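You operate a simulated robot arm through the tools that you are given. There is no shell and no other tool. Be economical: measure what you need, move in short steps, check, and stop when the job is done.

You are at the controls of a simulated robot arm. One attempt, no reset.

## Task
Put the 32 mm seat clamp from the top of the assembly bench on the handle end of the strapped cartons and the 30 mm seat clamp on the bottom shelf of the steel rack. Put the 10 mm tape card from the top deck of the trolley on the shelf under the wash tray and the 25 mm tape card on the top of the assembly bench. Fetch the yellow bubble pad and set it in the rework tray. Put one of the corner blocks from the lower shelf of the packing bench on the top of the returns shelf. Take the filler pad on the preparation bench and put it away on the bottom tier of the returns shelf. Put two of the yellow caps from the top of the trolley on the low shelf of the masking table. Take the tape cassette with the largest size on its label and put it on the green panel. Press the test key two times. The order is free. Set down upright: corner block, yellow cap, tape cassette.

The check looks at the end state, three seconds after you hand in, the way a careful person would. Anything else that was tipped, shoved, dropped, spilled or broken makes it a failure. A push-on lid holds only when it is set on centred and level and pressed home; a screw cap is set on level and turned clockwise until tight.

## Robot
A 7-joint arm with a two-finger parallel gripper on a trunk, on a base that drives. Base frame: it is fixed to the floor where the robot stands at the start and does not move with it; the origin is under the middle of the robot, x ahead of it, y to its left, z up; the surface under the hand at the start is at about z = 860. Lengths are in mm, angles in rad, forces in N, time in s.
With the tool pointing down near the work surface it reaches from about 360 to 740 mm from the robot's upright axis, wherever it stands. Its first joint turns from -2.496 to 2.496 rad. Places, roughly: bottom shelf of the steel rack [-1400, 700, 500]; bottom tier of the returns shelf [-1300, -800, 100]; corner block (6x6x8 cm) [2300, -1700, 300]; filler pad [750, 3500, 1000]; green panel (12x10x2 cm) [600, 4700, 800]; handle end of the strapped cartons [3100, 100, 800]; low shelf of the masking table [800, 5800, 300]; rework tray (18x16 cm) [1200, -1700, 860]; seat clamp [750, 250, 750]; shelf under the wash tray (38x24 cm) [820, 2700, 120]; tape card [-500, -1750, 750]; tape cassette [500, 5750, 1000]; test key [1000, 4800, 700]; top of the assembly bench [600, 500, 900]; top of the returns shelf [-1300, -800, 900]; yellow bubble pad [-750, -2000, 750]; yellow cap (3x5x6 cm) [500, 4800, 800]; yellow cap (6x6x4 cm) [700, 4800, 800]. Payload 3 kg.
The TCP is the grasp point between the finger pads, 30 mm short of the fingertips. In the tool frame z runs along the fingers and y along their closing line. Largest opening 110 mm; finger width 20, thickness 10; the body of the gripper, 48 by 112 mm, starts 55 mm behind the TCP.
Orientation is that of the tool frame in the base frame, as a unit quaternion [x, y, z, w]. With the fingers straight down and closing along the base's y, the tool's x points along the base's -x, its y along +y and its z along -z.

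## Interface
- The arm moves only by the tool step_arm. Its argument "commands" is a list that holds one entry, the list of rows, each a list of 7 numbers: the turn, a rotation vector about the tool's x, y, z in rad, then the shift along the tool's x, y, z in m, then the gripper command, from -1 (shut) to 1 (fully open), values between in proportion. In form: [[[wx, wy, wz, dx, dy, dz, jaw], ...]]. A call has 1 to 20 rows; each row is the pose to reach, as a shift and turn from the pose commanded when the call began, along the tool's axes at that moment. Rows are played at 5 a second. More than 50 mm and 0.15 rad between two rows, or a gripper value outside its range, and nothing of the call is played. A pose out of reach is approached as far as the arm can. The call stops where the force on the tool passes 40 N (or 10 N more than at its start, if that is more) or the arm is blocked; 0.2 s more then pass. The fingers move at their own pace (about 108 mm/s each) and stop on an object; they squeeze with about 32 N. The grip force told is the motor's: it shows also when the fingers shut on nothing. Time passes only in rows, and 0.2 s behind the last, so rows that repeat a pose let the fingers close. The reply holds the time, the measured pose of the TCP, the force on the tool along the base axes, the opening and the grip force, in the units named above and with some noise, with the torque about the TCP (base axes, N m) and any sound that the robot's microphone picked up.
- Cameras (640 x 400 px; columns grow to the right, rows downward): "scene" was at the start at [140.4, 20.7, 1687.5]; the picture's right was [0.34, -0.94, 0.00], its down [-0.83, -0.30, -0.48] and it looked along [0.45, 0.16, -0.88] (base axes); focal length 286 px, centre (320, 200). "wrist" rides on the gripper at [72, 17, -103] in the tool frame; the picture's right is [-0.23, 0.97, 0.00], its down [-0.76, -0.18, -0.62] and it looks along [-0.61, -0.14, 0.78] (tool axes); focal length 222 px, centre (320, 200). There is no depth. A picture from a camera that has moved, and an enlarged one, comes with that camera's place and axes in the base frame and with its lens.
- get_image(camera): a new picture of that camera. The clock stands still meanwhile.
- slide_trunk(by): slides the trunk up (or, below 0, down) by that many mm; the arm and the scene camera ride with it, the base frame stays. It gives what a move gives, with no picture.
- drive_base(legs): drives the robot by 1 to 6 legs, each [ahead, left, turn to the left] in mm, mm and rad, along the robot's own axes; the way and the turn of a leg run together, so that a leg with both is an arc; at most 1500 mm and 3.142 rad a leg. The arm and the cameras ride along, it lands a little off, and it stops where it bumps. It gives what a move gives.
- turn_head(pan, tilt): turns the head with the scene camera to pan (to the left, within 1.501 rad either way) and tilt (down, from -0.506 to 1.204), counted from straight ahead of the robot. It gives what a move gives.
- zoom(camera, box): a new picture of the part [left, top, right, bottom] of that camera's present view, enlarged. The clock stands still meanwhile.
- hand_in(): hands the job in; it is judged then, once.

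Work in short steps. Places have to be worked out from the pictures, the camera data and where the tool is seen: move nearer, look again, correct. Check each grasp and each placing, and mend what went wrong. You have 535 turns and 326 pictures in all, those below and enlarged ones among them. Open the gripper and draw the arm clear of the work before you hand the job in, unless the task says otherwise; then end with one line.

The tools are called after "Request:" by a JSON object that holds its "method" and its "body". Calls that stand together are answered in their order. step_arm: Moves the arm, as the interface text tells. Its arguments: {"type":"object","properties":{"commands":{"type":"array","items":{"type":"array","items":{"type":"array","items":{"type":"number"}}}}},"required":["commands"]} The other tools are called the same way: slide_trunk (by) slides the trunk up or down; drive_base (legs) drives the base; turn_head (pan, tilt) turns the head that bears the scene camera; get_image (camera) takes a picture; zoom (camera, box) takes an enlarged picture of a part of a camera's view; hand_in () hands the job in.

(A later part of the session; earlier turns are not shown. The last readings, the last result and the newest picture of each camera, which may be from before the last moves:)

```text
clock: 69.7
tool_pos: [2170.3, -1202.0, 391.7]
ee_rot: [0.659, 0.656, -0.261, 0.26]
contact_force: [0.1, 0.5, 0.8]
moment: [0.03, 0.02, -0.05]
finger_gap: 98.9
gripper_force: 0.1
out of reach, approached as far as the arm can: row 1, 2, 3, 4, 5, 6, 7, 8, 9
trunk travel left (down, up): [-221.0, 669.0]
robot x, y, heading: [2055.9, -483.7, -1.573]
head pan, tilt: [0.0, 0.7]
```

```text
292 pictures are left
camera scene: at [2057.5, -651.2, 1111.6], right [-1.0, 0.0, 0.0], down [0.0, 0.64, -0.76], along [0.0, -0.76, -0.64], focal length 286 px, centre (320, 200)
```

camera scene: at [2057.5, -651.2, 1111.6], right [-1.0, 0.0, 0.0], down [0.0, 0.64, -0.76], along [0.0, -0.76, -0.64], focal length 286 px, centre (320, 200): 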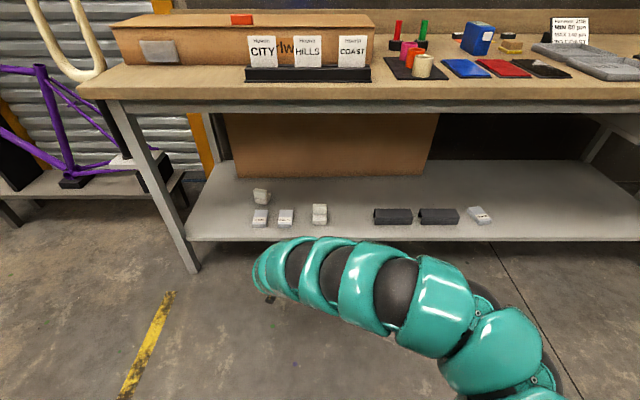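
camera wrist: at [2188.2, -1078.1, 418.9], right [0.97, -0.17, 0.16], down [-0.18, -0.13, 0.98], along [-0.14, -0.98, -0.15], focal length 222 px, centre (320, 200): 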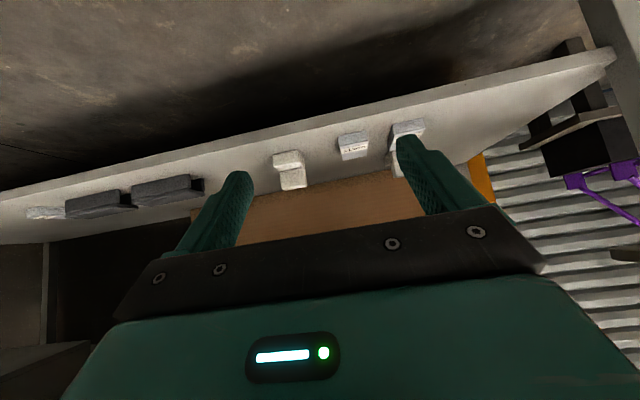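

The tilt worked; from both cameras the block is at roughly (2058,-1550, z 270) on a shelf at z≈240. I strafe to line up and lower the trunk, then look again.

Request:
{"method": "drive_base", "body": {"legs": [[120, -112, 0]]}}

Request:
{"method": "slide_trunk", "body": {"by": -60}}

Request:
{"method": "get_image", "body": {"camera": "wrist"}}

Request:
{"method": "get_image", "body": {"camera": "scene"}}

```text
clock: 71.2
tool_pos: [2063.9, -1321.2, 390.3]
ee_rot: [0.658, 0.656, -0.261, 0.26]
contact_force: [-0.3, 1.5, 0.5]
moment: [0.01, -0.01, 0.0]
finger_gap: 98.9
gripper_force: 0.0
trunk travel left (down, up): [-221.0, 669.0]
robot x, y, heading: [1951.0, -603.2, -1.576]
head pan, tilt: [0.0, 0.7]
```

```text
clock: 72.2
tool_pos: [2064.0, -1323.5, 330.6]
ee_rot: [0.658, 0.657, -0.261, 0.259]
contact_force: [-0.1, 0.4, -0.6]
moment: [0.02, -0.02, -0.03]
finger_gap: 99.2
gripper_force: 0.0
trunk travel left (down, up): [-161.0, 729.0]
robot x, y, heading: [1952.4, -607.6, -1.571]
head pan, tilt: [0.0, 0.7]
```

```text
291 pictures are left
camera wrist: at [2080.9, -1198.4, 359.0], right [0.97, -0.17, 0.16], down [-0.18, -0.13, 0.98], along [-0.14, -0.98, -0.15], focal length 222 px, centre (320, 200)
```

wrist: 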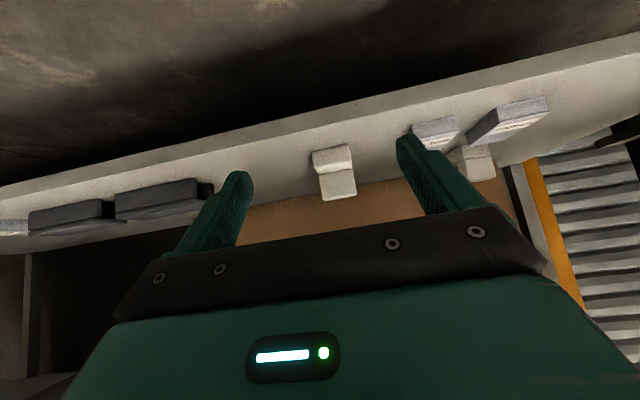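

```text
290 pictures are left
camera scene: at [1950.0, -771.5, 1051.6], right [-1.0, 0.0, 0.0], down [0.0, 0.64, -0.76], along [0.0, -0.76, -0.64], focal length 286 px, centre (320, 200)
```

scene: 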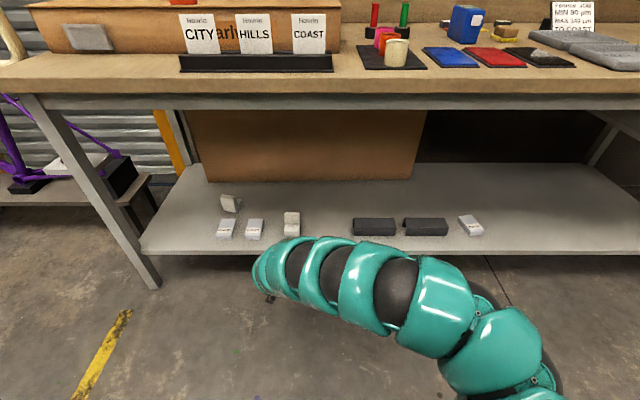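

Block front face at about y=-1523, shelf z≈237, x≈2062. I lower the trunk to TCP z≈278 and advance 150 mm, then check.

Request:
{"method": "slide_trunk", "body": {"by": -52}}

Request:
{"method": "drive_base", "body": {"legs": [[130, 0, 0]]}}

Request:
{"method": "get_image", "body": {"camera": "wrist"}}

```text
clock: 73.1
tool_pos: [2064.9, -1323.1, 278.7]
ee_rot: [0.658, 0.657, -0.26, 0.26]
contact_force: [-0.2, -0.3, 0.0]
moment: [-0.01, -0.01, 0.01]
finger_gap: 99.0
gripper_force: 0.1
trunk travel left (down, up): [-109.0, 781.0]
robot x, y, heading: [1949.8, -605.7, -1.575]
head pan, tilt: [0.0, 0.7]
```

```text
clock: 74.4
tool_pos: [2064.0, -1450.0, 279.7]
ee_rot: [0.658, 0.657, -0.261, 0.261]
contact_force: [0.6, 0.3, -0.3]
moment: [0.01, -0.01, 0.0]
finger_gap: 99.0
gripper_force: 0.1
trunk travel left (down, up): [-109.0, 781.0]
robot x, y, heading: [1952.6, -732.2, -1.572]
head pan, tilt: [0.0, 0.7]
```

```text
289 pictures are left
camera wrist: at [2080.9, -1327.0, 307.0], right [0.97, -0.17, 0.16], down [-0.18, -0.13, 0.98], along [-0.14, -0.98, -0.15], focal length 222 px, centre (320, 200)
```

wrist: 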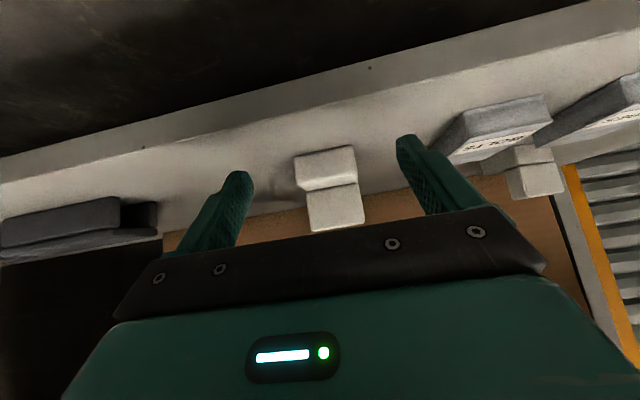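

Block is centred between the fingers with clear space. I advance another 100 mm and close.

Request:
{"method": "drive_base", "body": {"legs": [[100, 0, 0]]}}

Request:
{"method": "get_image", "body": {"camera": "wrist"}}

```text
clock: 75.5
tool_pos: [2063.1, -1552.1, 279.7]
ee_rot: [0.658, 0.657, -0.261, 0.26]
contact_force: [0.3, 0.0, 0.2]
moment: [-0.01, -0.01, 0.03]
finger_gap: 99.0
gripper_force: 0.1
trunk travel left (down, up): [-109.0, 781.0]
robot x, y, heading: [1951.1, -834.7, -1.57]
head pan, tilt: [0.0, 0.7]
```

```text
288 pictures are left
camera wrist: at [2081.5, -1427.5, 307.0], right [0.97, -0.17, 0.16], down [-0.18, -0.13, 0.98], along [-0.14, -0.98, -0.15], focal length 222 px, centre (320, 200)
```

wrist: 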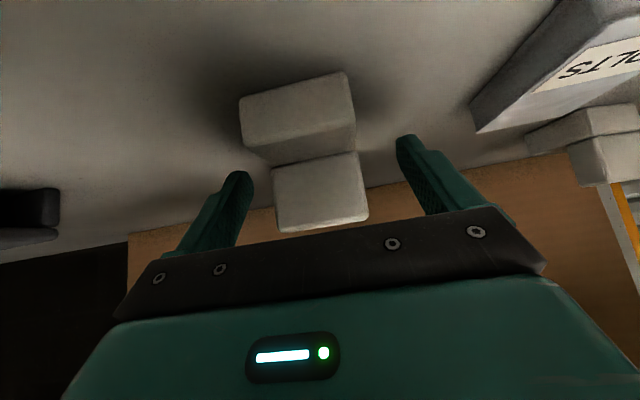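

The block is between the pads. I close.

Request:
{"method": "step_arm", "body": {"commands": [[[0, 0, 0, 0, 0, 0, 0], [0, 0, 0, 0, 0, 0, -1], [0, 0, 0, 0, 0, 0, -1], [0, 0, 0, 0, 0, 0, -1], [0, 0, 0, 0, 0, 0, -1]]]}}

Request:
{"method": "slide_trunk", "body": {"by": 60}}

Request:
{"method": "get_image", "body": {"camera": "wrist"}}

```text
clock: 76.7
tool_pos: [2063.8, -1550.7, 280.3]
ee_rot: [0.658, 0.657, -0.261, 0.26]
contact_force: [0.7, 0.5, 3.6]
moment: [-0.03, -0.12, -0.03]
finger_gap: 58.9
gripper_force: 32.2
trunk travel left (down, up): [-109.0, 781.0]
robot x, y, heading: [1948.5, -833.0, -1.572]
head pan, tilt: [0.0, 0.7]
```

```text
clock: 77.7
tool_pos: [2064.2, -1551.5, 339.6]
ee_rot: [0.658, 0.656, -0.261, 0.26]
contact_force: [0.2, -0.8, -0.8]
moment: [-0.01, 0.02, -0.02]
finger_gap: 58.8
gripper_force: 31.8
trunk travel left (down, up): [-169.0, 721.0]
robot x, y, heading: [1949.8, -836.2, -1.567]
head pan, tilt: [0.0, 0.7]
```

```text
287 pictures are left
camera wrist: at [2081.4, -1427.5, 366.8], right [0.97, -0.17, 0.16], down [-0.18, -0.13, 0.98], along [-0.14, -0.98, -0.16], focal length 222 px, centre (320, 200)
```

wrist: 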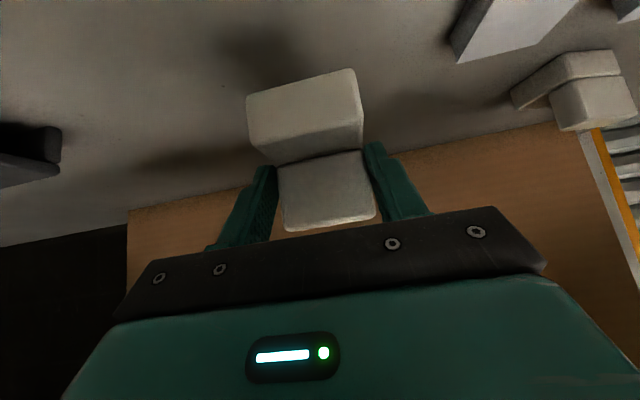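

Block held (58.9 mm) and lifted. I back out, raise the trunk, turn toward -x and look at the returns shelf area.

Request:
{"method": "drive_base", "body": {"legs": [[-350, 0, 0]]}}

Request:
{"method": "slide_trunk", "body": {"by": 400}}

Request:
{"method": "slide_trunk", "body": {"by": 260}}

Request:
{"method": "drive_base", "body": {"legs": [[0, 0, -1.57], [1300, 0, 0]]}}

Request:
{"method": "turn_head", "body": {"pan": 0.0, "tilt": 0.4}}

Request:
{"method": "get_image", "body": {"camera": "scene"}}

```text
clock: 80.0
tool_pos: [2060.8, -1200.7, 339.8]
ee_rot: [0.66, 0.655, -0.261, 0.26]
contact_force: [0.3, 0.0, 0.2]
moment: [0.02, 0.0, 0.02]
finger_gap: 58.6
gripper_force: 32.5
trunk travel left (down, up): [-169.0, 721.0]
robot x, y, heading: [1949.4, -481.3, -1.582]
head pan, tilt: [0.0, 0.7]
```

```text
clock: 83.8
tool_pos: [2060.8, -1201.1, 738.5]
ee_rot: [0.66, 0.655, -0.261, 0.259]
contact_force: [0.0, 0.3, -0.5]
moment: [0.02, 0.0, 0.01]
finger_gap: 59.0
gripper_force: 31.9
trunk travel left (down, up): [-569.0, 321.0]
robot x, y, heading: [1952.8, -482.9, -1.574]
head pan, tilt: [0.0, 0.7]
```

```text
clock: 86.5
tool_pos: [2061.5, -1201.2, 998.6]
ee_rot: [0.66, 0.655, -0.261, 0.259]
contact_force: [0.1, -0.1, -0.6]
moment: [-0.01, -0.02, 0.02]
finger_gap: 58.8
gripper_force: 31.6
trunk travel left (down, up): [-829.0, 61.0]
robot x, y, heading: [1949.6, -480.8, -1.577]
head pan, tilt: [0.0, 0.7]
```

```text
clock: 96.8
tool_pos: [-68.8, -617.8, 998.9]
ee_rot: [0.93, 0.003, -0.368, 0.002]
contact_force: [-0.3, -0.2, -0.7]
moment: [0.02, 0.0, -0.01]
finger_gap: 58.8
gripper_force: 32.4
trunk travel left (down, up): [-829.0, 61.0]
robot x, y, heading: [647.4, -498.7, -3.13]
head pan, tilt: [0.0, 0.7]
```

```text
clock: 97.6
tool_pos: [-67.7, -618.0, 1000.2]
ee_rot: [0.93, 0.004, -0.368, 0.001]
contact_force: [0.3, -0.6, -0.7]
moment: [0.01, 0.03, -0.01]
finger_gap: 59.0
gripper_force: 32.2
trunk travel left (down, up): [-829.0, 61.0]
robot x, y, heading: [649.6, -498.9, -3.132]
head pan, tilt: [0.0, 0.4]
```

```text
286 pictures are left
camera scene: at [474.2, -501.7, 1746.4], right [-0.01, 1.0, 0.0], down [0.39, 0.0, -0.92], along [-0.92, -0.01, -0.39], focal length 286 px, centre (320, 200)
```

scene: 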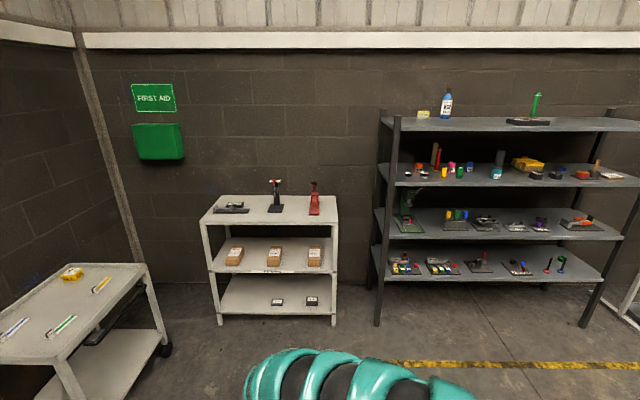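

The returns shelf (white, three tiers) is ahead at y≈-1270..-410, front x≈-1140. I zoom on it.

Request:
{"method": "zoom", "body": {"camera": "scene", "box": [190, 165, 350, 265]}}

Request:
{"method": "zoom", "body": {"camera": "scene", "box": [0, 240, 176, 350]}}

Request:
{"method": "zoom", "body": {"camera": "scene", "box": [360, 180, 640, 330]}}

```text
4.00 times, centred on (270, 215) of scene
camera zoom: at [474.2, -501.7, 1746.4], right [-0.01, 1.0, 0.0], down [0.39, 0.0, -0.92], along [-0.92, -0.01, -0.39], focal length 1142 px, centre (520, 140)
```

zoom: 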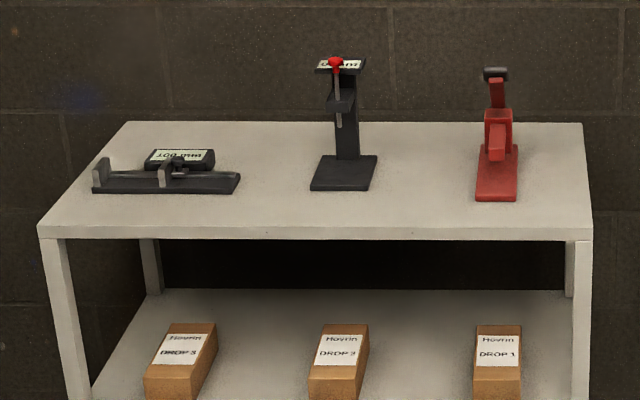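

```text
3.64 times, centred on (88, 295) of scene
camera zoom: at [474.2, -501.7, 1746.4], right [-0.01, 1.0, 0.0], down [0.39, 0.0, -0.92], along [-0.92, -0.01, -0.39], focal length 1038 px, centre (1164, -146)
```

zoom: 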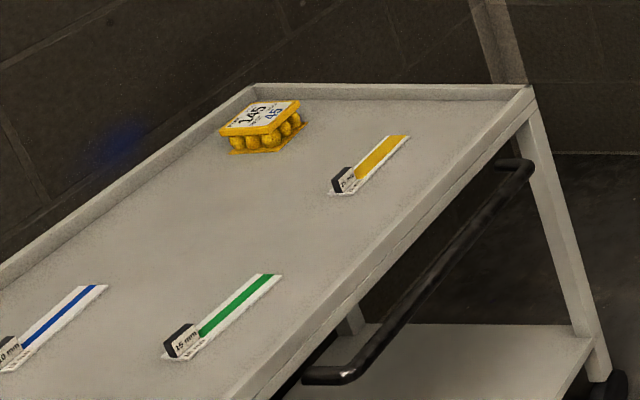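

```text
2.29 times, centred on (500, 255) of scene
camera zoom: at [474.2, -501.7, 1746.4], right [-0.01, 1.0, 0.0], down [0.39, 0.0, -0.92], along [-0.92, -0.01, -0.39], focal length 652 px, centre (-91, 74)
```

zoom: 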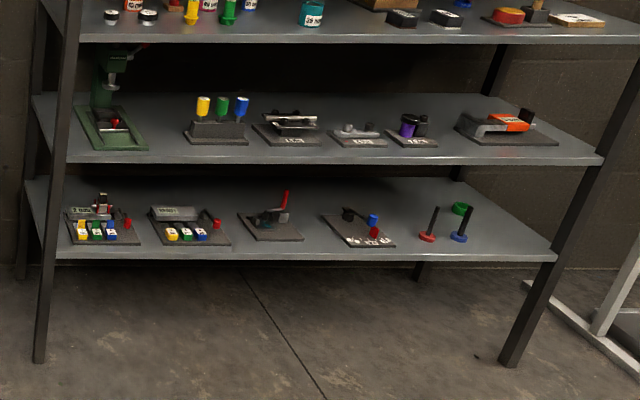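

I choose a spot at the front of the shelf top between the second and third tools: about (-1215,-683). I drive up to it with the block held at height.

Request:
{"method": "drive_base", "body": {"legs": [[1020, 65, 0]]}}

Request:
{"method": "turn_head", "body": {"pan": 0.1, "tilt": 0.8}}

Request:
{"method": "get_image", "body": {"camera": "scene"}}

Request:
{"method": "get_image", "body": {"camera": "wrist"}}

```text
clock: 102.8
tool_pos: [-1068.8, -681.0, 1000.4]
ee_rot: [0.93, 0.0, -0.368, 0.001]
contact_force: [-0.8, -0.5, -0.3]
moment: [0.01, -0.01, 0.01]
finger_gap: 58.7
gripper_force: 31.8
trunk travel left (down, up): [-829.0, 61.0]
robot x, y, heading: [-352.0, -569.1, -3.137]
head pan, tilt: [0.0, 0.4]
```

```text
clock: 103.7
tool_pos: [-1068.3, -681.9, 998.7]
ee_rot: [0.93, -0.001, -0.368, 0.001]
contact_force: [0.6, 0.2, 0.2]
moment: [0.02, 0.0, -0.01]
finger_gap: 59.0
gripper_force: 31.9
trunk travel left (down, up): [-829.0, 61.0]
robot x, y, heading: [-353.7, -569.1, -3.14]
head pan, tilt: [0.099, 0.799]
```

```text
282 pictures are left
camera scene: at [-513.2, -577.9, 1711.4], right [-0.1, 0.99, 0.0], down [0.71, 0.07, -0.7], along [-0.69, -0.07, -0.72], focal length 286 px, centre (320, 200)
```

scene: 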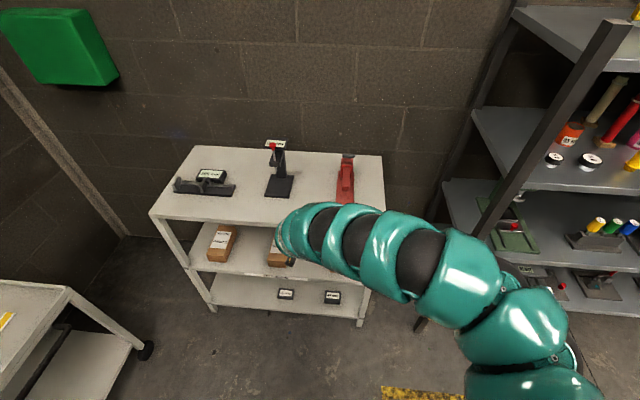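

```text
281 pictures are left
camera wrist: at [-944.5, -698.5, 1027.0], right [-0.17, -0.97, 0.16], down [-0.13, 0.18, 0.98], along [-0.98, 0.14, -0.15], focal length 222 px, centre (320, 200)
```

wrist: 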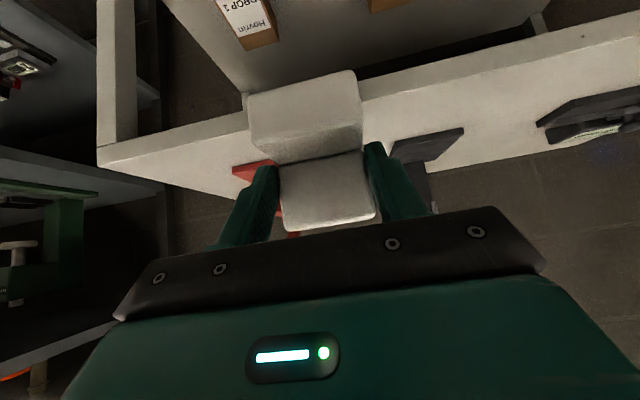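

Aligned in y. I advance 147 mm and lower the trunk to just above the shelf.

Request:
{"method": "drive_base", "body": {"legs": [[147, 0, 0]]}}

Request:
{"method": "slide_trunk", "body": {"by": -35}}

Request:
{"method": "get_image", "body": {"camera": "wrist"}}

Request:
{"method": "get_image", "body": {"camera": "scene"}}

```text
clock: 105.0
tool_pos: [-1213.3, -682.1, 998.6]
ee_rot: [0.93, 0.0, -0.367, 0.0]
contact_force: [0.7, 0.5, -0.7]
moment: [-0.02, 0.01, 0.01]
finger_gap: 58.9
gripper_force: 32.3
trunk travel left (down, up): [-829.0, 61.0]
robot x, y, heading: [-496.7, -570.6, -3.134]
head pan, tilt: [0.099, 0.799]
```

```text
clock: 105.8
tool_pos: [-1214.3, -683.6, 965.7]
ee_rot: [0.93, 0.0, -0.368, 0.001]
contact_force: [0.7, -0.4, -0.2]
moment: [-0.01, 0.02, 0.04]
finger_gap: 58.6
gripper_force: 31.8
trunk travel left (down, up): [-794.0, 96.0]
robot x, y, heading: [-497.2, -567.9, -3.139]
head pan, tilt: [0.099, 0.799]
```

```text
280 pictures are left
camera wrist: at [-1088.8, -700.1, 992.2], right [-0.17, -0.97, 0.16], down [-0.13, 0.18, 0.98], along [-0.98, 0.14, -0.15], focal length 222 px, centre (320, 200)
```

wrist: 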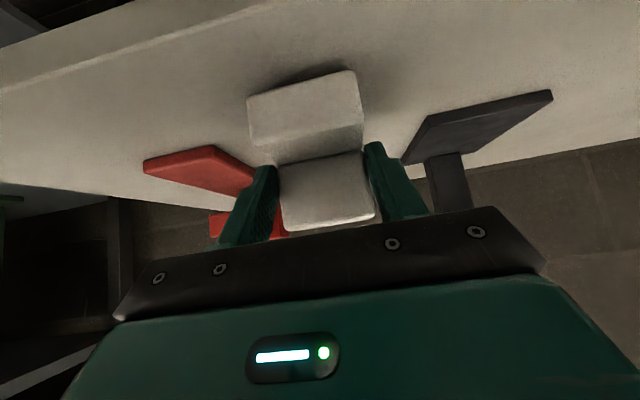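

```text
279 pictures are left
camera scene: at [-657.4, -578.6, 1676.4], right [-0.1, 0.99, 0.0], down [0.71, 0.07, -0.7], along [-0.69, -0.07, -0.72], focal length 286 px, centre (320, 200)
```

scene: 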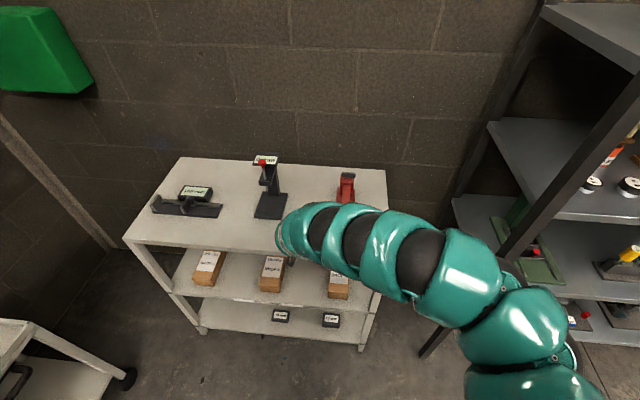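

The block hovers about 20 mm above the shelf, clear of both tools. I lower it slowly with the arm until contact.

Request:
{"method": "step_arm", "body": {"commands": [[[0, 0, 0, 0.0034, 0, 0.0037, -1], [0, 0, 0, 0.0055, 0, 0.0058, -1], [0, 0, 0, 0.0075, 0, 0.008, -1], [0, 0, 0, 0.0089, 0, 0.0095, -1], [0, 0, 0, 0.0102, 0, 0.011, -1], [0, 0, 0, 0.0116, 0, 0.0124, -1], [0, 0, 0, 0.013, 0, 0.0139, -1], [0, 0, 0, 0.0143, 0, 0.0153, -1], [0, 0, 0, 0.0157, 0, 0.0168, -1], [0, 0, 0, 0.017, 0, 0.0183, -1], [0, 0, 0, 0.0184, 0, 0.0197, -1]]]}}

Request:
{"method": "get_image", "body": {"camera": "wrist"}}

```text
clock: 107.3
tool_pos: [-1215.1, -682.8, 954.1]
ee_rot: [0.927, 0.0, -0.375, 0.0]
contact_force: [9.1, 0.8, 18.2]
moment: [0.1, -0.3, -0.02]
finger_gap: 58.8
gripper_force: 32.2
trunk travel left (down, up): [-794.0, 96.0]
robot x, y, heading: [-497.0, -567.1, -3.137]
head pan, tilt: [0.099, 0.799]
stopped in row 7: the force on the tool passed its limit at 40 N (the readings are from after the stop); the commanded pose is now the measured one
```

```text
278 pictures are left
camera wrist: at [-1089.5, -700.1, 979.3], right [-0.16, -0.97, 0.16], down [-0.12, 0.18, 0.98], along [-0.98, 0.14, -0.14], focal length 222 px, centre (320, 200)
```

wrist: 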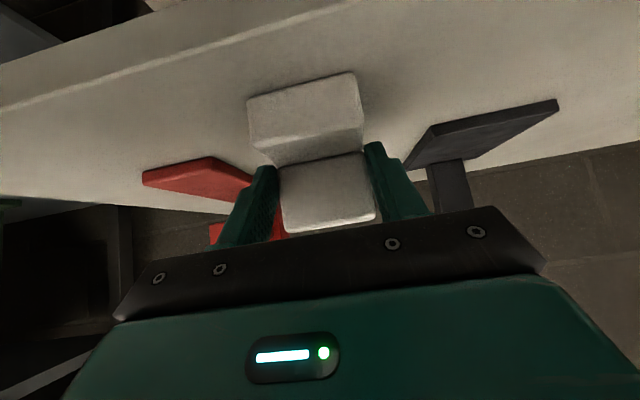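

Contact. I open and withdraw back along the tool axis.

Request:
{"method": "step_arm", "body": {"commands": [[[0, 0, 0, 0, 0, -0.0005, -0.1], [0, 0, 0, 0, 0, -0.0005, 0.2], [0, 0, 0, 0, 0, -0.0005, 0.6], [0, 0, 0, 0, 0, -0.0005, 0.6], [0, 0, 0, 0, 0, -0.03, 0.6], [0, 0, 0, 0, 0, -0.07, 0.6]]]}}

Request:
{"method": "drive_base", "body": {"legs": [[-180, 0, 0]]}}

Request:
{"method": "get_image", "body": {"camera": "wrist"}}

Request:
{"method": "get_image", "body": {"camera": "scene"}}

```text
clock: 108.7
tool_pos: [-1195.6, -711.3, 966.4]
ee_rot: [0.929, 0.0, -0.371, 0.0]
contact_force: [0.3, -0.5, 0.3]
moment: [-0.01, -0.01, 0.01]
finger_gap: 87.8
gripper_force: 0.1
out of reach, approached as far as the arm can: row 5, 6
trunk travel left (down, up): [-794.0, 96.0]
robot x, y, heading: [-498.9, -568.0, -3.137]
head pan, tilt: [0.099, 0.799]
```

```text
clock: 110.2
tool_pos: [-1015.5, -707.8, 966.4]
ee_rot: [0.928, -0.001, -0.372, 0.0]
contact_force: [0.1, 0.5, 0.8]
moment: [-0.03, -0.01, 0.01]
finger_gap: 88.4
gripper_force: 0.0
trunk travel left (down, up): [-794.0, 96.0]
robot x, y, heading: [-313.1, -567.8, -3.144]
head pan, tilt: [0.099, 0.799]
```

```text
277 pictures are left
camera wrist: at [-890.5, -725.2, 993.1], right [-0.17, -0.97, 0.16], down [-0.12, 0.18, 0.98], along [-0.98, 0.14, -0.15], focal length 222 px, centre (320, 200)
```

wrist: 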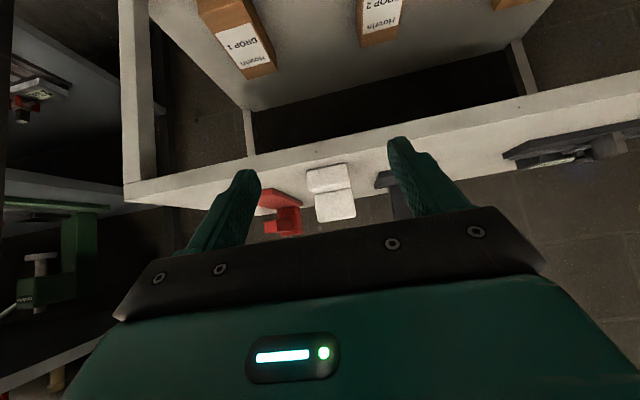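

```text
276 pictures are left
camera scene: at [-474.5, -577.8, 1676.5], right [-0.1, 0.99, 0.0], down [0.71, 0.07, -0.7], along [-0.69, -0.07, -0.72], focal length 286 px, centre (320, 200)
```

scene: 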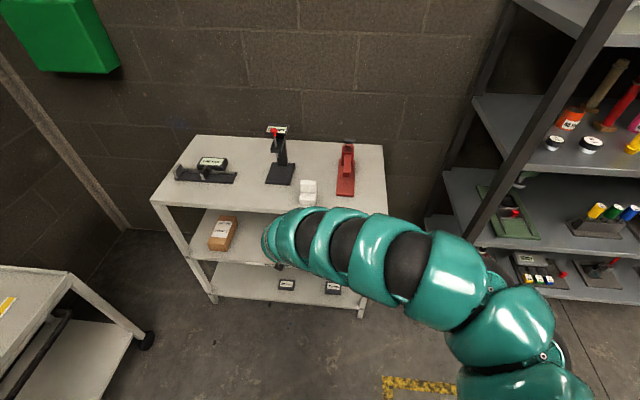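

Block looks upright on the shelf; I zoom to confirm it and its neighbours.

Request:
{"method": "zoom", "body": {"camera": "scene", "box": [220, 120, 400, 232]}}

```text
3.56 times, centred on (310, 176) of scene
camera zoom: at [-474.5, -577.8, 1676.5], right [-0.1, 0.99, 0.0], down [0.71, 0.07, -0.7], along [-0.69, -0.07, -0.72], focal length 1015 px, centre (356, 285)
```

zoom: 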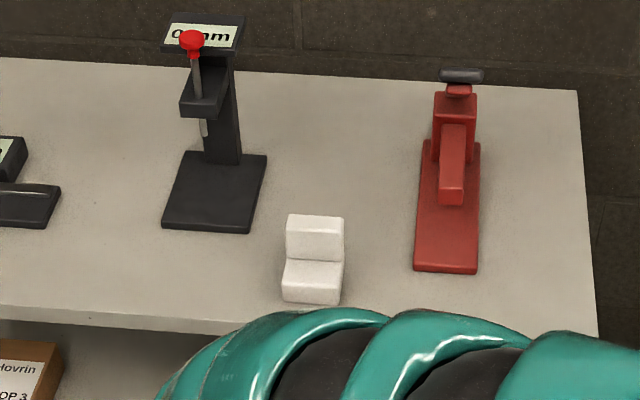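

The corner block stands well. Next I turn to face the trolley with the arm raised, and look.

Request:
{"method": "drive_base", "body": {"legs": [[-100, 0, 0], [0, 0, 1.57]]}}

Request:
{"method": "turn_head", "body": {"pan": -0.4, "tilt": 0.6}}

Request:
{"method": "get_image", "body": {"camera": "scene"}}

```text
clock: 115.1
tool_pos: [-86.4, -1271.8, 966.4]
ee_rot: [0.662, 0.651, -0.264, 0.261]
contact_force: [0.2, -0.4, -0.7]
moment: [0.03, 0.02, 0.01]
finger_gap: 88.1
gripper_force: 0.1
trunk travel left (down, up): [-794.0, 96.0]
robot x, y, heading: [-214.6, -565.3, -1.587]
head pan, tilt: [0.099, 0.799]
```

```text
clock: 116.0
tool_pos: [-85.2, -1270.5, 965.7]
ee_rot: [0.662, 0.651, -0.264, 0.261]
contact_force: [-0.7, -0.7, 0.4]
moment: [-0.01, 0.03, -0.03]
finger_gap: 87.9
gripper_force: 0.2
trunk travel left (down, up): [-794.0, 96.0]
robot x, y, heading: [-214.5, -567.5, -1.584]
head pan, tilt: [-0.4, 0.6]
```

```text
274 pictures are left
camera scene: at [-252.9, -730.9, 1693.2], right [-0.92, 0.4, 0.0], down [0.23, 0.52, -0.82], along [-0.33, -0.76, -0.57], focal length 286 px, centre (320, 200)
```

scene: 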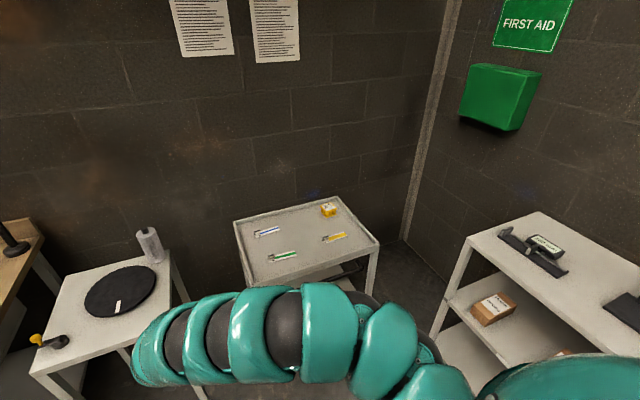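

Trolley spans x -900..-300, y -1530..-1942; pad at about (-778,-1833), tape cards in front of it. I drive in front of it for a closer look.

Request:
{"method": "drive_base", "body": {"legs": [[0, -480, 0.015], [380, 0, 0]]}}

Request:
{"method": "turn_head", "body": {"pan": -0.15, "tilt": 0.9}}

Request:
{"method": "get_image", "body": {"camera": "scene"}}

```text
clock: 121.0
tool_pos: [-556.8, -1655.8, 965.7]
ee_rot: [0.657, 0.656, -0.262, 0.263]
contact_force: [-0.7, 0.3, 0.0]
moment: [0.01, 0.02, 0.01]
finger_gap: 88.0
gripper_force: 0.1
trunk travel left (down, up): [-794.0, 96.0]
robot x, y, heading: [-697.7, -953.6, -1.575]
head pan, tilt: [-0.4, 0.6]
```

```text
clock: 121.8
tool_pos: [-556.8, -1655.4, 965.0]
ee_rot: [0.657, 0.656, -0.262, 0.263]
contact_force: [0.1, -0.1, 0.7]
moment: [-0.03, 0.03, -0.01]
finger_gap: 88.0
gripper_force: 0.1
trunk travel left (down, up): [-794.0, 96.0]
robot x, y, heading: [-696.1, -952.6, -1.569]
head pan, tilt: [-0.15, 0.901]
```

```text
273 pictures are left
camera scene: at [-708.3, -1109.9, 1668.5], right [-0.99, 0.15, 0.0], down [0.12, 0.77, -0.62], along [-0.09, -0.61, -0.78], focal length 286 px, centre (320, 200)
```

scene: 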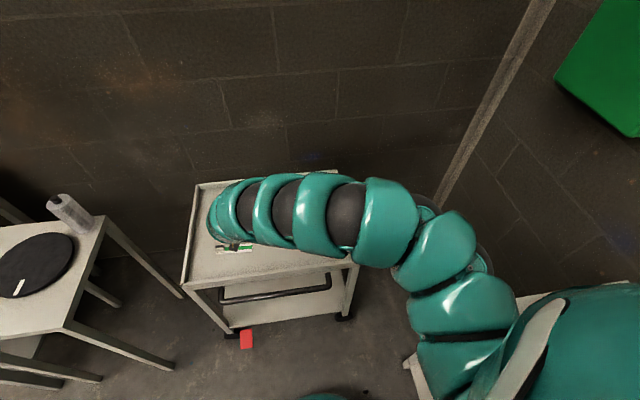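

The arm hides the items, so I use the wrist camera: untilt the hand and move it over the trolley.

Request:
{"method": "step_arm", "body": {"commands": [[[0, 0.1, 0, 0, -0.02, 0, 0.6], [0, 0.2, 0, 0, -0.04, 0, 0.6], [0, 0.3, 0, 0, -0.06, 0, 0.6], [0, 0.4, 0, 0, -0.08, 0, 0.6], [0, 0.5, 0, 0, -0.1, 0, 0.6], [0, 0.6, 0, 0, -0.12, 0, 0.6], [0, 0.7, 0, 0, -0.14, 0, 0.6], [0, 0.75, 0, 0, -0.143, 0, 0.6], [0, 0.75, 0, 0, -0.143, 0, 0.6]]]}}

Request:
{"method": "get_image", "body": {"camera": "wrist"}}

```text
clock: 123.8
tool_pos: [-699.1, -1652.8, 966.0]
ee_rot: [0.707, 0.707, -0.003, 0.004]
contact_force: [0.6, -0.3, -0.8]
moment: [0.01, -0.01, 0.0]
finger_gap: 88.1
gripper_force: 0.1
out of reach, approached as far as the arm can: row 1, 2, 3, 4, 5
trunk travel left (down, up): [-794.0, 96.0]
robot x, y, heading: [-699.7, -952.8, -1.57]
head pan, tilt: [-0.15, 0.901]
```

```text
272 pictures are left
camera wrist: at [-681.5, -1579.7, 1070.5], right [0.97, -0.23, 0.0], down [-0.18, -0.75, 0.63], along [-0.14, -0.61, -0.78], focal length 222 px, centre (320, 200)
```

wrist: 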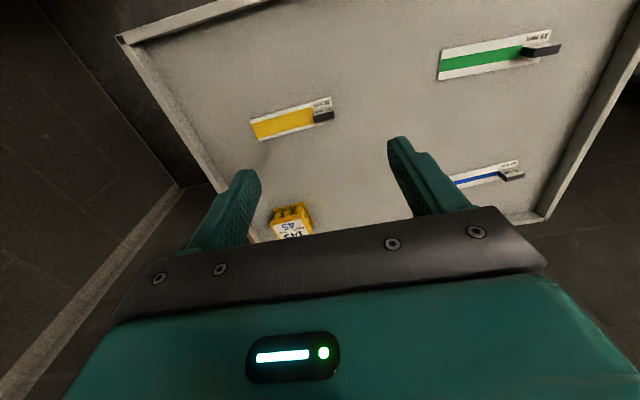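

Request:
{"method": "zoom", "body": {"camera": "wrist", "box": [235, 80, 395, 240]}}

Request:
{"method": "zoom", "body": {"camera": "wrist", "box": [430, 20, 570, 195]}}

```text
2.50 times, centred on (315, 160) of wrist
camera zoom: at [-681.5, -1579.7, 1070.5], right [0.97, -0.23, 0.0], down [-0.18, -0.75, 0.63], along [-0.14, -0.61, -0.78], focal length 555 px, centre (332, 300)
```

zoom: 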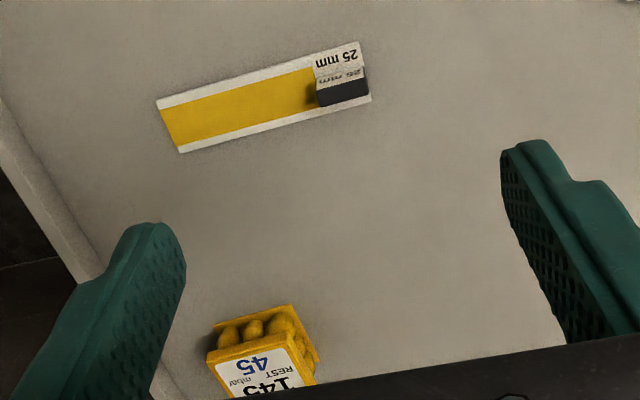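

```text
2.29 times, centred on (500, 108) of wrist
camera zoom: at [-681.5, -1579.7, 1070.5], right [0.97, -0.23, 0.0], down [-0.18, -0.75, 0.63], along [-0.14, -0.61, -0.78], focal length 508 px, centre (-91, 411)
```

zoom: 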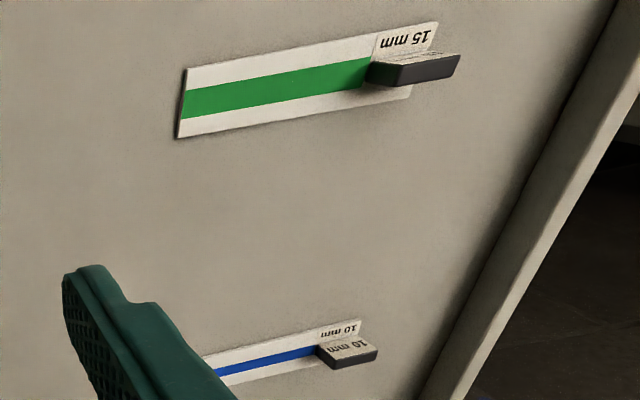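

Labels read: yellow 25 mm, green 15 mm, blue 10 mm. The bubble pad carries a label "145 / REST 45 mbar". I move over it for a better look.

Request:
{"method": "step_arm", "body": {"commands": [[[0, 0, 0, -0.04, -0.03, 0, 0.6], [0, 0, 0, -0.08, -0.06, 0, 0.6], [0, 0, 0, -0.1, -0.09, 0, 0.6]]]}}

Request:
{"method": "drive_base", "body": {"legs": [[120, 0, 0]]}}

Request:
{"method": "get_image", "body": {"camera": "wrist"}}

```text
clock: 124.5
tool_pos: [-794.9, -1744.7, 972.3]
ee_rot: [0.708, 0.706, -0.003, 0.004]
contact_force: [0.0, 0.4, -0.3]
moment: [0.02, -0.02, -0.01]
finger_gap: 88.0
gripper_force: 0.2
out of reach, approached as far as the arm can: row 3
trunk travel left (down, up): [-794.0, 96.0]
robot x, y, heading: [-696.8, -952.8, -1.569]
head pan, tilt: [-0.15, 0.901]
```

```text
clock: 125.8
tool_pos: [-788.6, -1866.3, 971.2]
ee_rot: [0.707, 0.707, -0.002, 0.005]
contact_force: [1.0, -0.8, -0.4]
moment: [0.03, 0.02, -0.03]
finger_gap: 88.1
gripper_force: 0.1
trunk travel left (down, up): [-794.0, 96.0]
robot x, y, heading: [-693.4, -1073.5, -1.569]
head pan, tilt: [-0.15, 0.901]
```

```text
269 pictures are left
camera wrist: at [-771.6, -1793.4, 1075.8], right [0.97, -0.23, 0.0], down [-0.18, -0.76, 0.63], along [-0.14, -0.61, -0.78], focal length 222 px, centre (320, 200)
```

wrist: 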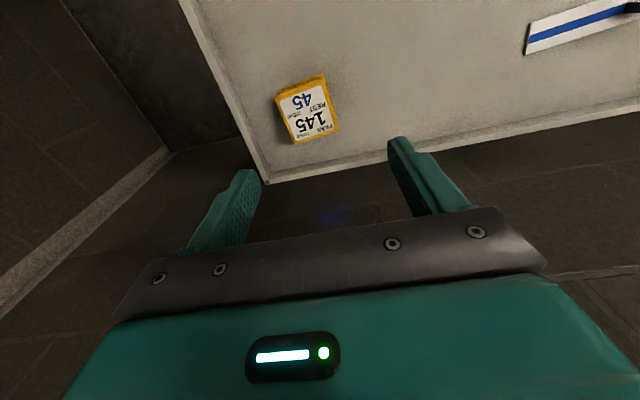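

Request:
{"method": "zoom", "body": {"camera": "wrist", "box": [260, 60, 360, 160]}}

```text
4.00 times, centred on (310, 110) of wrist
camera zoom: at [-771.6, -1793.4, 1075.8], right [0.97, -0.23, 0.0], down [-0.18, -0.76, 0.63], along [-0.14, -0.61, -0.78], focal length 888 px, centre (360, 560)
```

zoom: 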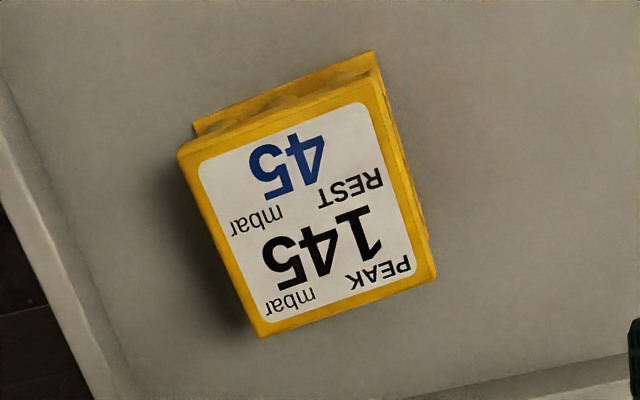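

The pad's label says peak 145, rest 45 mbar, so I must grip it very gently. Triangulating: pad top z≈750, centre about (-810,-1890), yaw ~6°. I check the elbow's clearance to the returns shelf before lowering.

Request:
{"method": "turn_head", "body": {"pan": -0.7, "tilt": 0.9}}

Request:
{"method": "get_image", "body": {"camera": "scene"}}

```text
clock: 126.8
tool_pos: [-787.7, -1865.7, 971.6]
ee_rot: [0.707, 0.708, -0.003, 0.004]
contact_force: [0.5, 0.3, -0.7]
moment: [-0.01, 0.02, 0.01]
finger_gap: 88.0
gripper_force: 0.1
trunk travel left (down, up): [-794.0, 96.0]
robot x, y, heading: [-694.2, -1071.5, -1.569]
head pan, tilt: [-0.7, 0.901]
```

```text
267 pictures are left
camera scene: at [-744.9, -1214.4, 1668.4], right [-0.77, 0.64, 0.0], down [0.5, 0.6, -0.62], along [-0.4, -0.48, -0.78], focal length 286 px, centre (320, 200)
```

scene: 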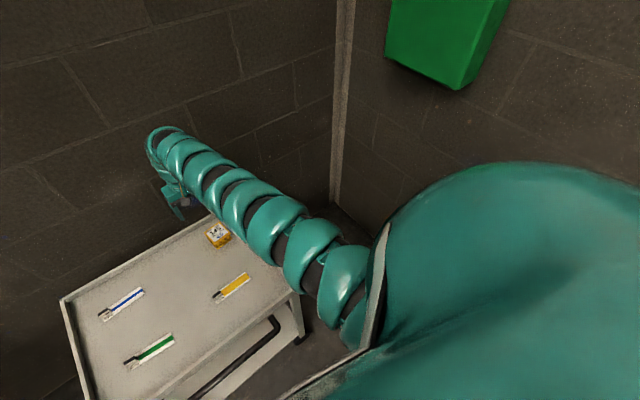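

The arm is well clear. I drive 60 mm closer and set the tool over the pad with matching yaw.

Request:
{"method": "drive_base", "body": {"legs": [[60, 0, 0]]}}

Request:
{"method": "step_arm", "body": {"commands": [[[0, 0, -0.06, 0.015, -0.01, 0.0, 0.6], [0, 0, -0.115, 0.037, -0.022, 0.0, 0.6], [0, 0, -0.115, 0.037, -0.022, 0.0, 0.6]]]}}

Request:
{"method": "slide_trunk", "body": {"by": -120}}

Request:
{"method": "get_image", "body": {"camera": "wrist"}}

```text
clock: 127.7
tool_pos: [-787.7, -1926.8, 970.6]
ee_rot: [0.706, 0.708, -0.003, 0.004]
contact_force: [0.0, -0.2, 0.0]
moment: [0.02, 0.0, -0.04]
finger_gap: 88.1
gripper_force: 0.1
trunk travel left (down, up): [-794.0, 96.0]
robot x, y, heading: [-695.1, -1135.3, -1.562]
head pan, tilt: [-0.7, 0.901]
```

```text
clock: 128.5
tool_pos: [-806.9, -1889.1, 969.1]
ee_rot: [0.664, 0.748, -0.003, 0.004]
contact_force: [0.0, -0.1, -0.4]
moment: [-0.01, 0.0, -0.01]
finger_gap: 88.2
gripper_force: 0.0
trunk travel left (down, up): [-794.0, 96.0]
robot x, y, heading: [-698.4, -1134.5, -1.564]
head pan, tilt: [-0.7, 0.901]
```

```text
clock: 130.0
tool_pos: [-806.8, -1887.3, 851.1]
ee_rot: [0.664, 0.748, -0.003, 0.004]
contact_force: [0.1, -0.1, 0.6]
moment: [-0.02, 0.0, 0.02]
finger_gap: 88.2
gripper_force: 0.1
trunk travel left (down, up): [-674.0, 216.0]
robot x, y, heading: [-695.3, -1130.7, -1.567]
head pan, tilt: [-0.7, 0.901]
```

```text
266 pictures are left
camera wrist: at [-798.7, -1814.0, 955.1], right [0.99, -0.11, 0.0], down [-0.09, -0.77, 0.63], along [-0.07, -0.63, -0.78], focal length 222 px, centre (320, 200)
```

wrist: 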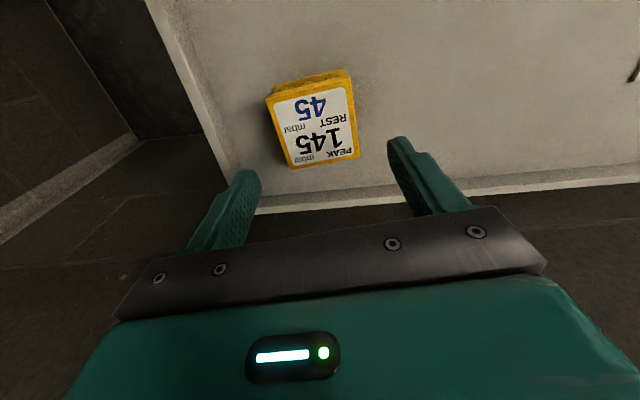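

Pad centre refined to (-811,-1894). I adjust and lower by trunk to near its top.

Request:
{"method": "step_arm", "body": {"commands": [[[0, 0, 0, -0.006, -0.004, 0.0, 0.7], [0, 0, 0, -0.006, -0.004, 0.0, 0.7]]]}}

Request:
{"method": "slide_trunk", "body": {"by": -85}}

Request:
{"method": "get_image", "body": {"camera": "wrist"}}

```text
clock: 130.6
tool_pos: [-812.1, -1895.1, 851.0]
ee_rot: [0.664, 0.748, -0.004, 0.005]
contact_force: [-0.2, 0.1, 0.0]
moment: [0.05, 0.01, 0.0]
finger_gap: 93.5
gripper_force: 0.1
trunk travel left (down, up): [-674.0, 216.0]
robot x, y, heading: [-694.2, -1134.9, -1.565]
head pan, tilt: [-0.7, 0.901]
```

```text
clock: 131.8
tool_pos: [-809.9, -1895.7, 764.4]
ee_rot: [0.663, 0.748, -0.003, 0.003]
contact_force: [-0.6, -0.2, 1.0]
moment: [-0.05, 0.01, 0.02]
finger_gap: 93.5
gripper_force: 0.1
trunk travel left (down, up): [-589.0, 301.0]
robot x, y, heading: [-696.4, -1133.1, -1.565]
head pan, tilt: [-0.7, 0.901]
```

```text
265 pictures are left
camera wrist: at [-802.1, -1820.8, 869.7], right [0.99, -0.11, 0.0], down [-0.09, -0.77, 0.63], along [-0.07, -0.63, -0.78], focal length 222 px, centre (320, 200)
```

wrist: 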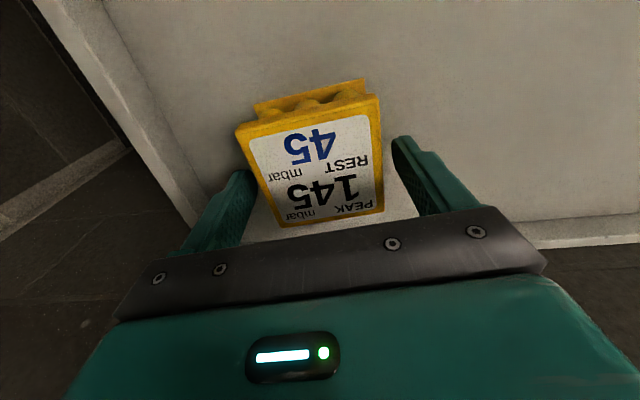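

I shift 6 mm back and lower gently ~16 mm, watching the reading.

Request:
{"method": "step_arm", "body": {"commands": [[[0, 0, 0, 0.006, 0, 0.0, 0.8], [0, 0, 0, 0.006, 0, 0.006, 0.8], [0, 0, 0, 0.006, 0, 0.01, 0.8], [0, 0, 0, 0.006, 0, 0.014, 0.8]]]}}

Request:
{"method": "get_image", "body": {"camera": "wrist"}}

```text
clock: 132.8
tool_pos: [-810.4, -1891.5, 750.4]
ee_rot: [0.665, 0.747, -0.003, 0.004]
contact_force: [0.2, -0.1, -0.3]
moment: [0.0, 0.01, 0.03]
finger_gap: 98.7
gripper_force: 0.2
trunk travel left (down, up): [-589.0, 301.0]
robot x, y, heading: [-695.2, -1133.0, -1.565]
head pan, tilt: [-0.7, 0.901]
```

```text
264 pictures are left
camera wrist: at [-802.0, -1815.7, 854.9], right [0.99, -0.11, 0.0], down [-0.09, -0.77, 0.63], along [-0.07, -0.63, -0.78], focal length 222 px, centre (320, 200)
```

wrist: 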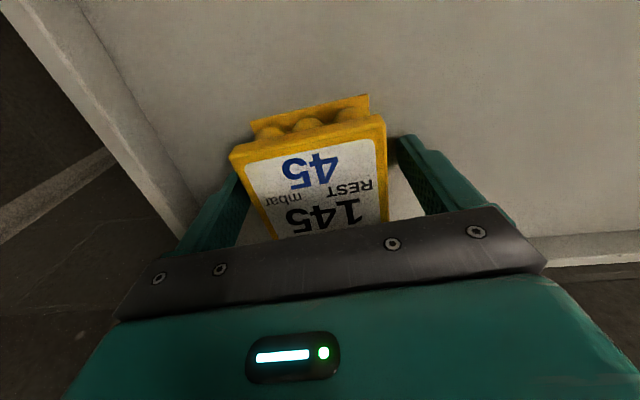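

The pad is between the fingers. I close in small increments to find contact without squeezing.

Request:
{"method": "step_arm", "body": {"commands": [[[0, 0, 0, 0, 0, 0, 0.4], [0, 0, 0, 0, 0, 0, 0.32], [0, 0, 0, 0, 0, 0, 0.26]]]}}

Request:
{"method": "get_image", "body": {"camera": "wrist"}}

```text
clock: 133.6
tool_pos: [-811.4, -1890.5, 750.9]
ee_rot: [0.664, 0.748, -0.004, 0.004]
contact_force: [-0.8, 0.0, 0.1]
moment: [0.0, 0.0, -0.02]
finger_gap: 70.0
gripper_force: 0.8
trunk travel left (down, up): [-589.0, 301.0]
robot x, y, heading: [-695.0, -1133.3, -1.563]
head pan, tilt: [-0.7, 0.901]
```

```text
263 pictures are left
camera wrist: at [-801.9, -1815.6, 855.0], right [0.99, -0.11, 0.0], down [-0.09, -0.77, 0.63], along [-0.07, -0.63, -0.78], focal length 222 px, centre (320, 200)
```

wrist: 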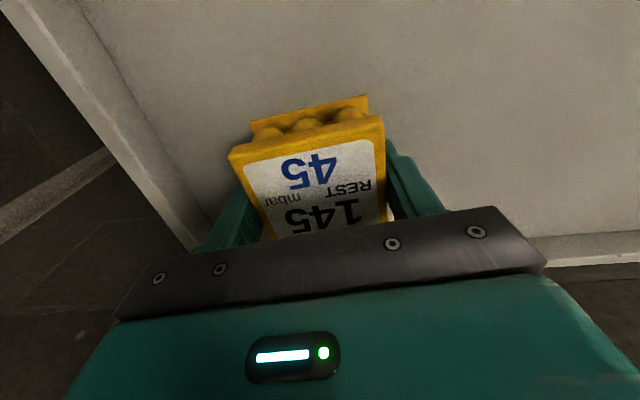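

Request:
{"method": "step_arm", "body": {"commands": [[[0, 0, 0, 0, 0, 0, 0.24], [0, 0, 0, 0, 0, 0, 0.24]]]}}

Request:
{"method": "step_arm", "body": {"commands": [[[0, 0, 0, 0, 0, 0, 0.21], [0, 0, 0, 0, 0, 0, 0.21]]]}}

```text
clock: 134.2
tool_pos: [-811.2, -1890.9, 750.2]
ee_rot: [0.664, 0.748, -0.004, 0.004]
contact_force: [-0.7, -0.9, 0.5]
moment: [0.01, -0.02, -0.03]
finger_gap: 69.1
gripper_force: 32.3
trunk travel left (down, up): [-589.0, 301.0]
robot x, y, heading: [-694.5, -1135.1, -1.562]
head pan, tilt: [-0.7, 0.901]
```

```text
clock: 134.8
tool_pos: [-809.6, -1889.9, 751.0]
ee_rot: [0.664, 0.748, -0.004, 0.004]
contact_force: [-0.7, -0.2, 0.5]
moment: [0.01, 0.01, 0.03]
finger_gap: 69.2
gripper_force: 32.2
trunk travel left (down, up): [-589.0, 301.0]
robot x, y, heading: [-695.0, -1133.5, -1.562]
head pan, tilt: [-0.7, 0.901]
```

The pad is rigid enough at 69 mm; no sound of damage. I lift by trunk and look.

Request:
{"method": "slide_trunk", "body": {"by": 100}}

Request:
{"method": "get_image", "body": {"camera": "wrist"}}

```text
clock: 136.2
tool_pos: [-810.5, -1890.8, 849.8]
ee_rot: [0.664, 0.748, -0.003, 0.004]
contact_force: [-1.0, -0.2, 0.3]
moment: [-0.01, 0.0, -0.03]
finger_gap: 69.0
gripper_force: 32.2
trunk travel left (down, up): [-689.0, 201.0]
robot x, y, heading: [-695.6, -1136.8, -1.565]
head pan, tilt: [-0.7, 0.901]
```

```text
262 pictures are left
camera wrist: at [-802.0, -1815.8, 954.8], right [0.99, -0.11, 0.0], down [-0.09, -0.77, 0.63], along [-0.07, -0.63, -0.78], focal length 222 px, centre (320, 200)
```

wrist: 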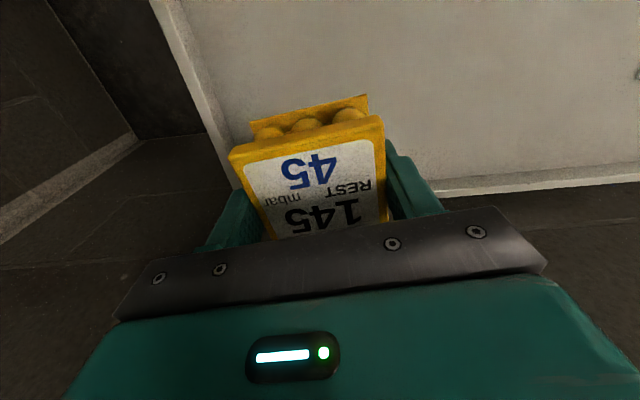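

The pad is intact and held. I raise, back off and strafe to the rework tray on the packing bench.

Request:
{"method": "slide_trunk", "body": {"by": 190}}

Request:
{"method": "drive_base", "body": {"legs": [[-570, 0, 0], [0, 1000, 0], [0, 900, 0]]}}

Request:
{"method": "turn_head", "body": {"pan": 0.15, "tilt": 0.65}}

Request:
{"method": "get_image", "body": {"camera": "scene"}}

```text
clock: 138.2
tool_pos: [-809.6, -1890.5, 1039.6]
ee_rot: [0.663, 0.748, -0.003, 0.004]
contact_force: [0.7, -0.2, -1.3]
moment: [-0.01, 0.0, -0.03]
finger_gap: 68.8
gripper_force: 32.0
trunk travel left (down, up): [-879.0, 11.0]
robot x, y, heading: [-698.3, -1135.4, -1.566]
head pan, tilt: [-0.7, 0.901]
```

```text
clock: 150.7
tool_pos: [1114.4, -1243.2, 1040.2]
ee_rot: [0.647, 0.762, -0.003, 0.004]
contact_force: [-0.1, 0.8, -0.5]
moment: [-0.03, 0.01, 0.0]
finger_gap: 69.2
gripper_force: 31.9
trunk travel left (down, up): [-879.0, 11.0]
robot x, y, heading: [1198.8, -482.4, -1.518]
head pan, tilt: [-0.7, 0.901]
```

```text
clock: 151.8
tool_pos: [1114.8, -1243.6, 1040.2]
ee_rot: [0.647, 0.762, -0.004, 0.004]
contact_force: [0.5, 1.2, -0.4]
moment: [0.03, 0.01, -0.03]
finger_gap: 69.2
gripper_force: 31.9
trunk travel left (down, up): [-879.0, 11.0]
robot x, y, heading: [1195.7, -479.9, -1.52]
head pan, tilt: [0.15, 0.649]
```

```text
261 pictures are left
camera scene: at [1216.3, -649.4, 1773.9], right [-0.98, -0.2, 0.0], down [-0.12, 0.59, -0.8], along [0.16, -0.78, -0.6], focal length 286 px, centre (320, 200)
```

scene: 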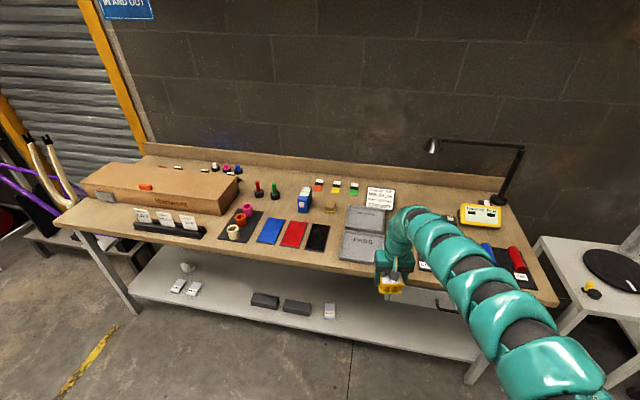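

Request:
{"method": "zoom", "body": {"camera": "scene", "box": [320, 170, 440, 270]}}

```text
4.00 times, centred on (380, 220) of scene
camera zoom: at [1216.3, -649.4, 1773.9], right [-0.98, -0.2, 0.0], down [-0.12, 0.59, -0.8], along [0.16, -0.78, -0.6], focal length 1142 px, centre (80, 120)
```

zoom: 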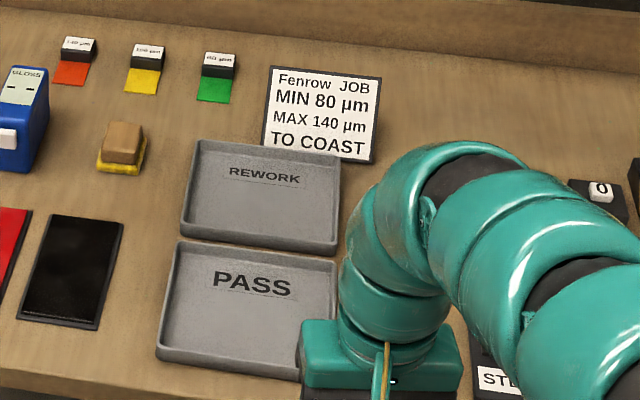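

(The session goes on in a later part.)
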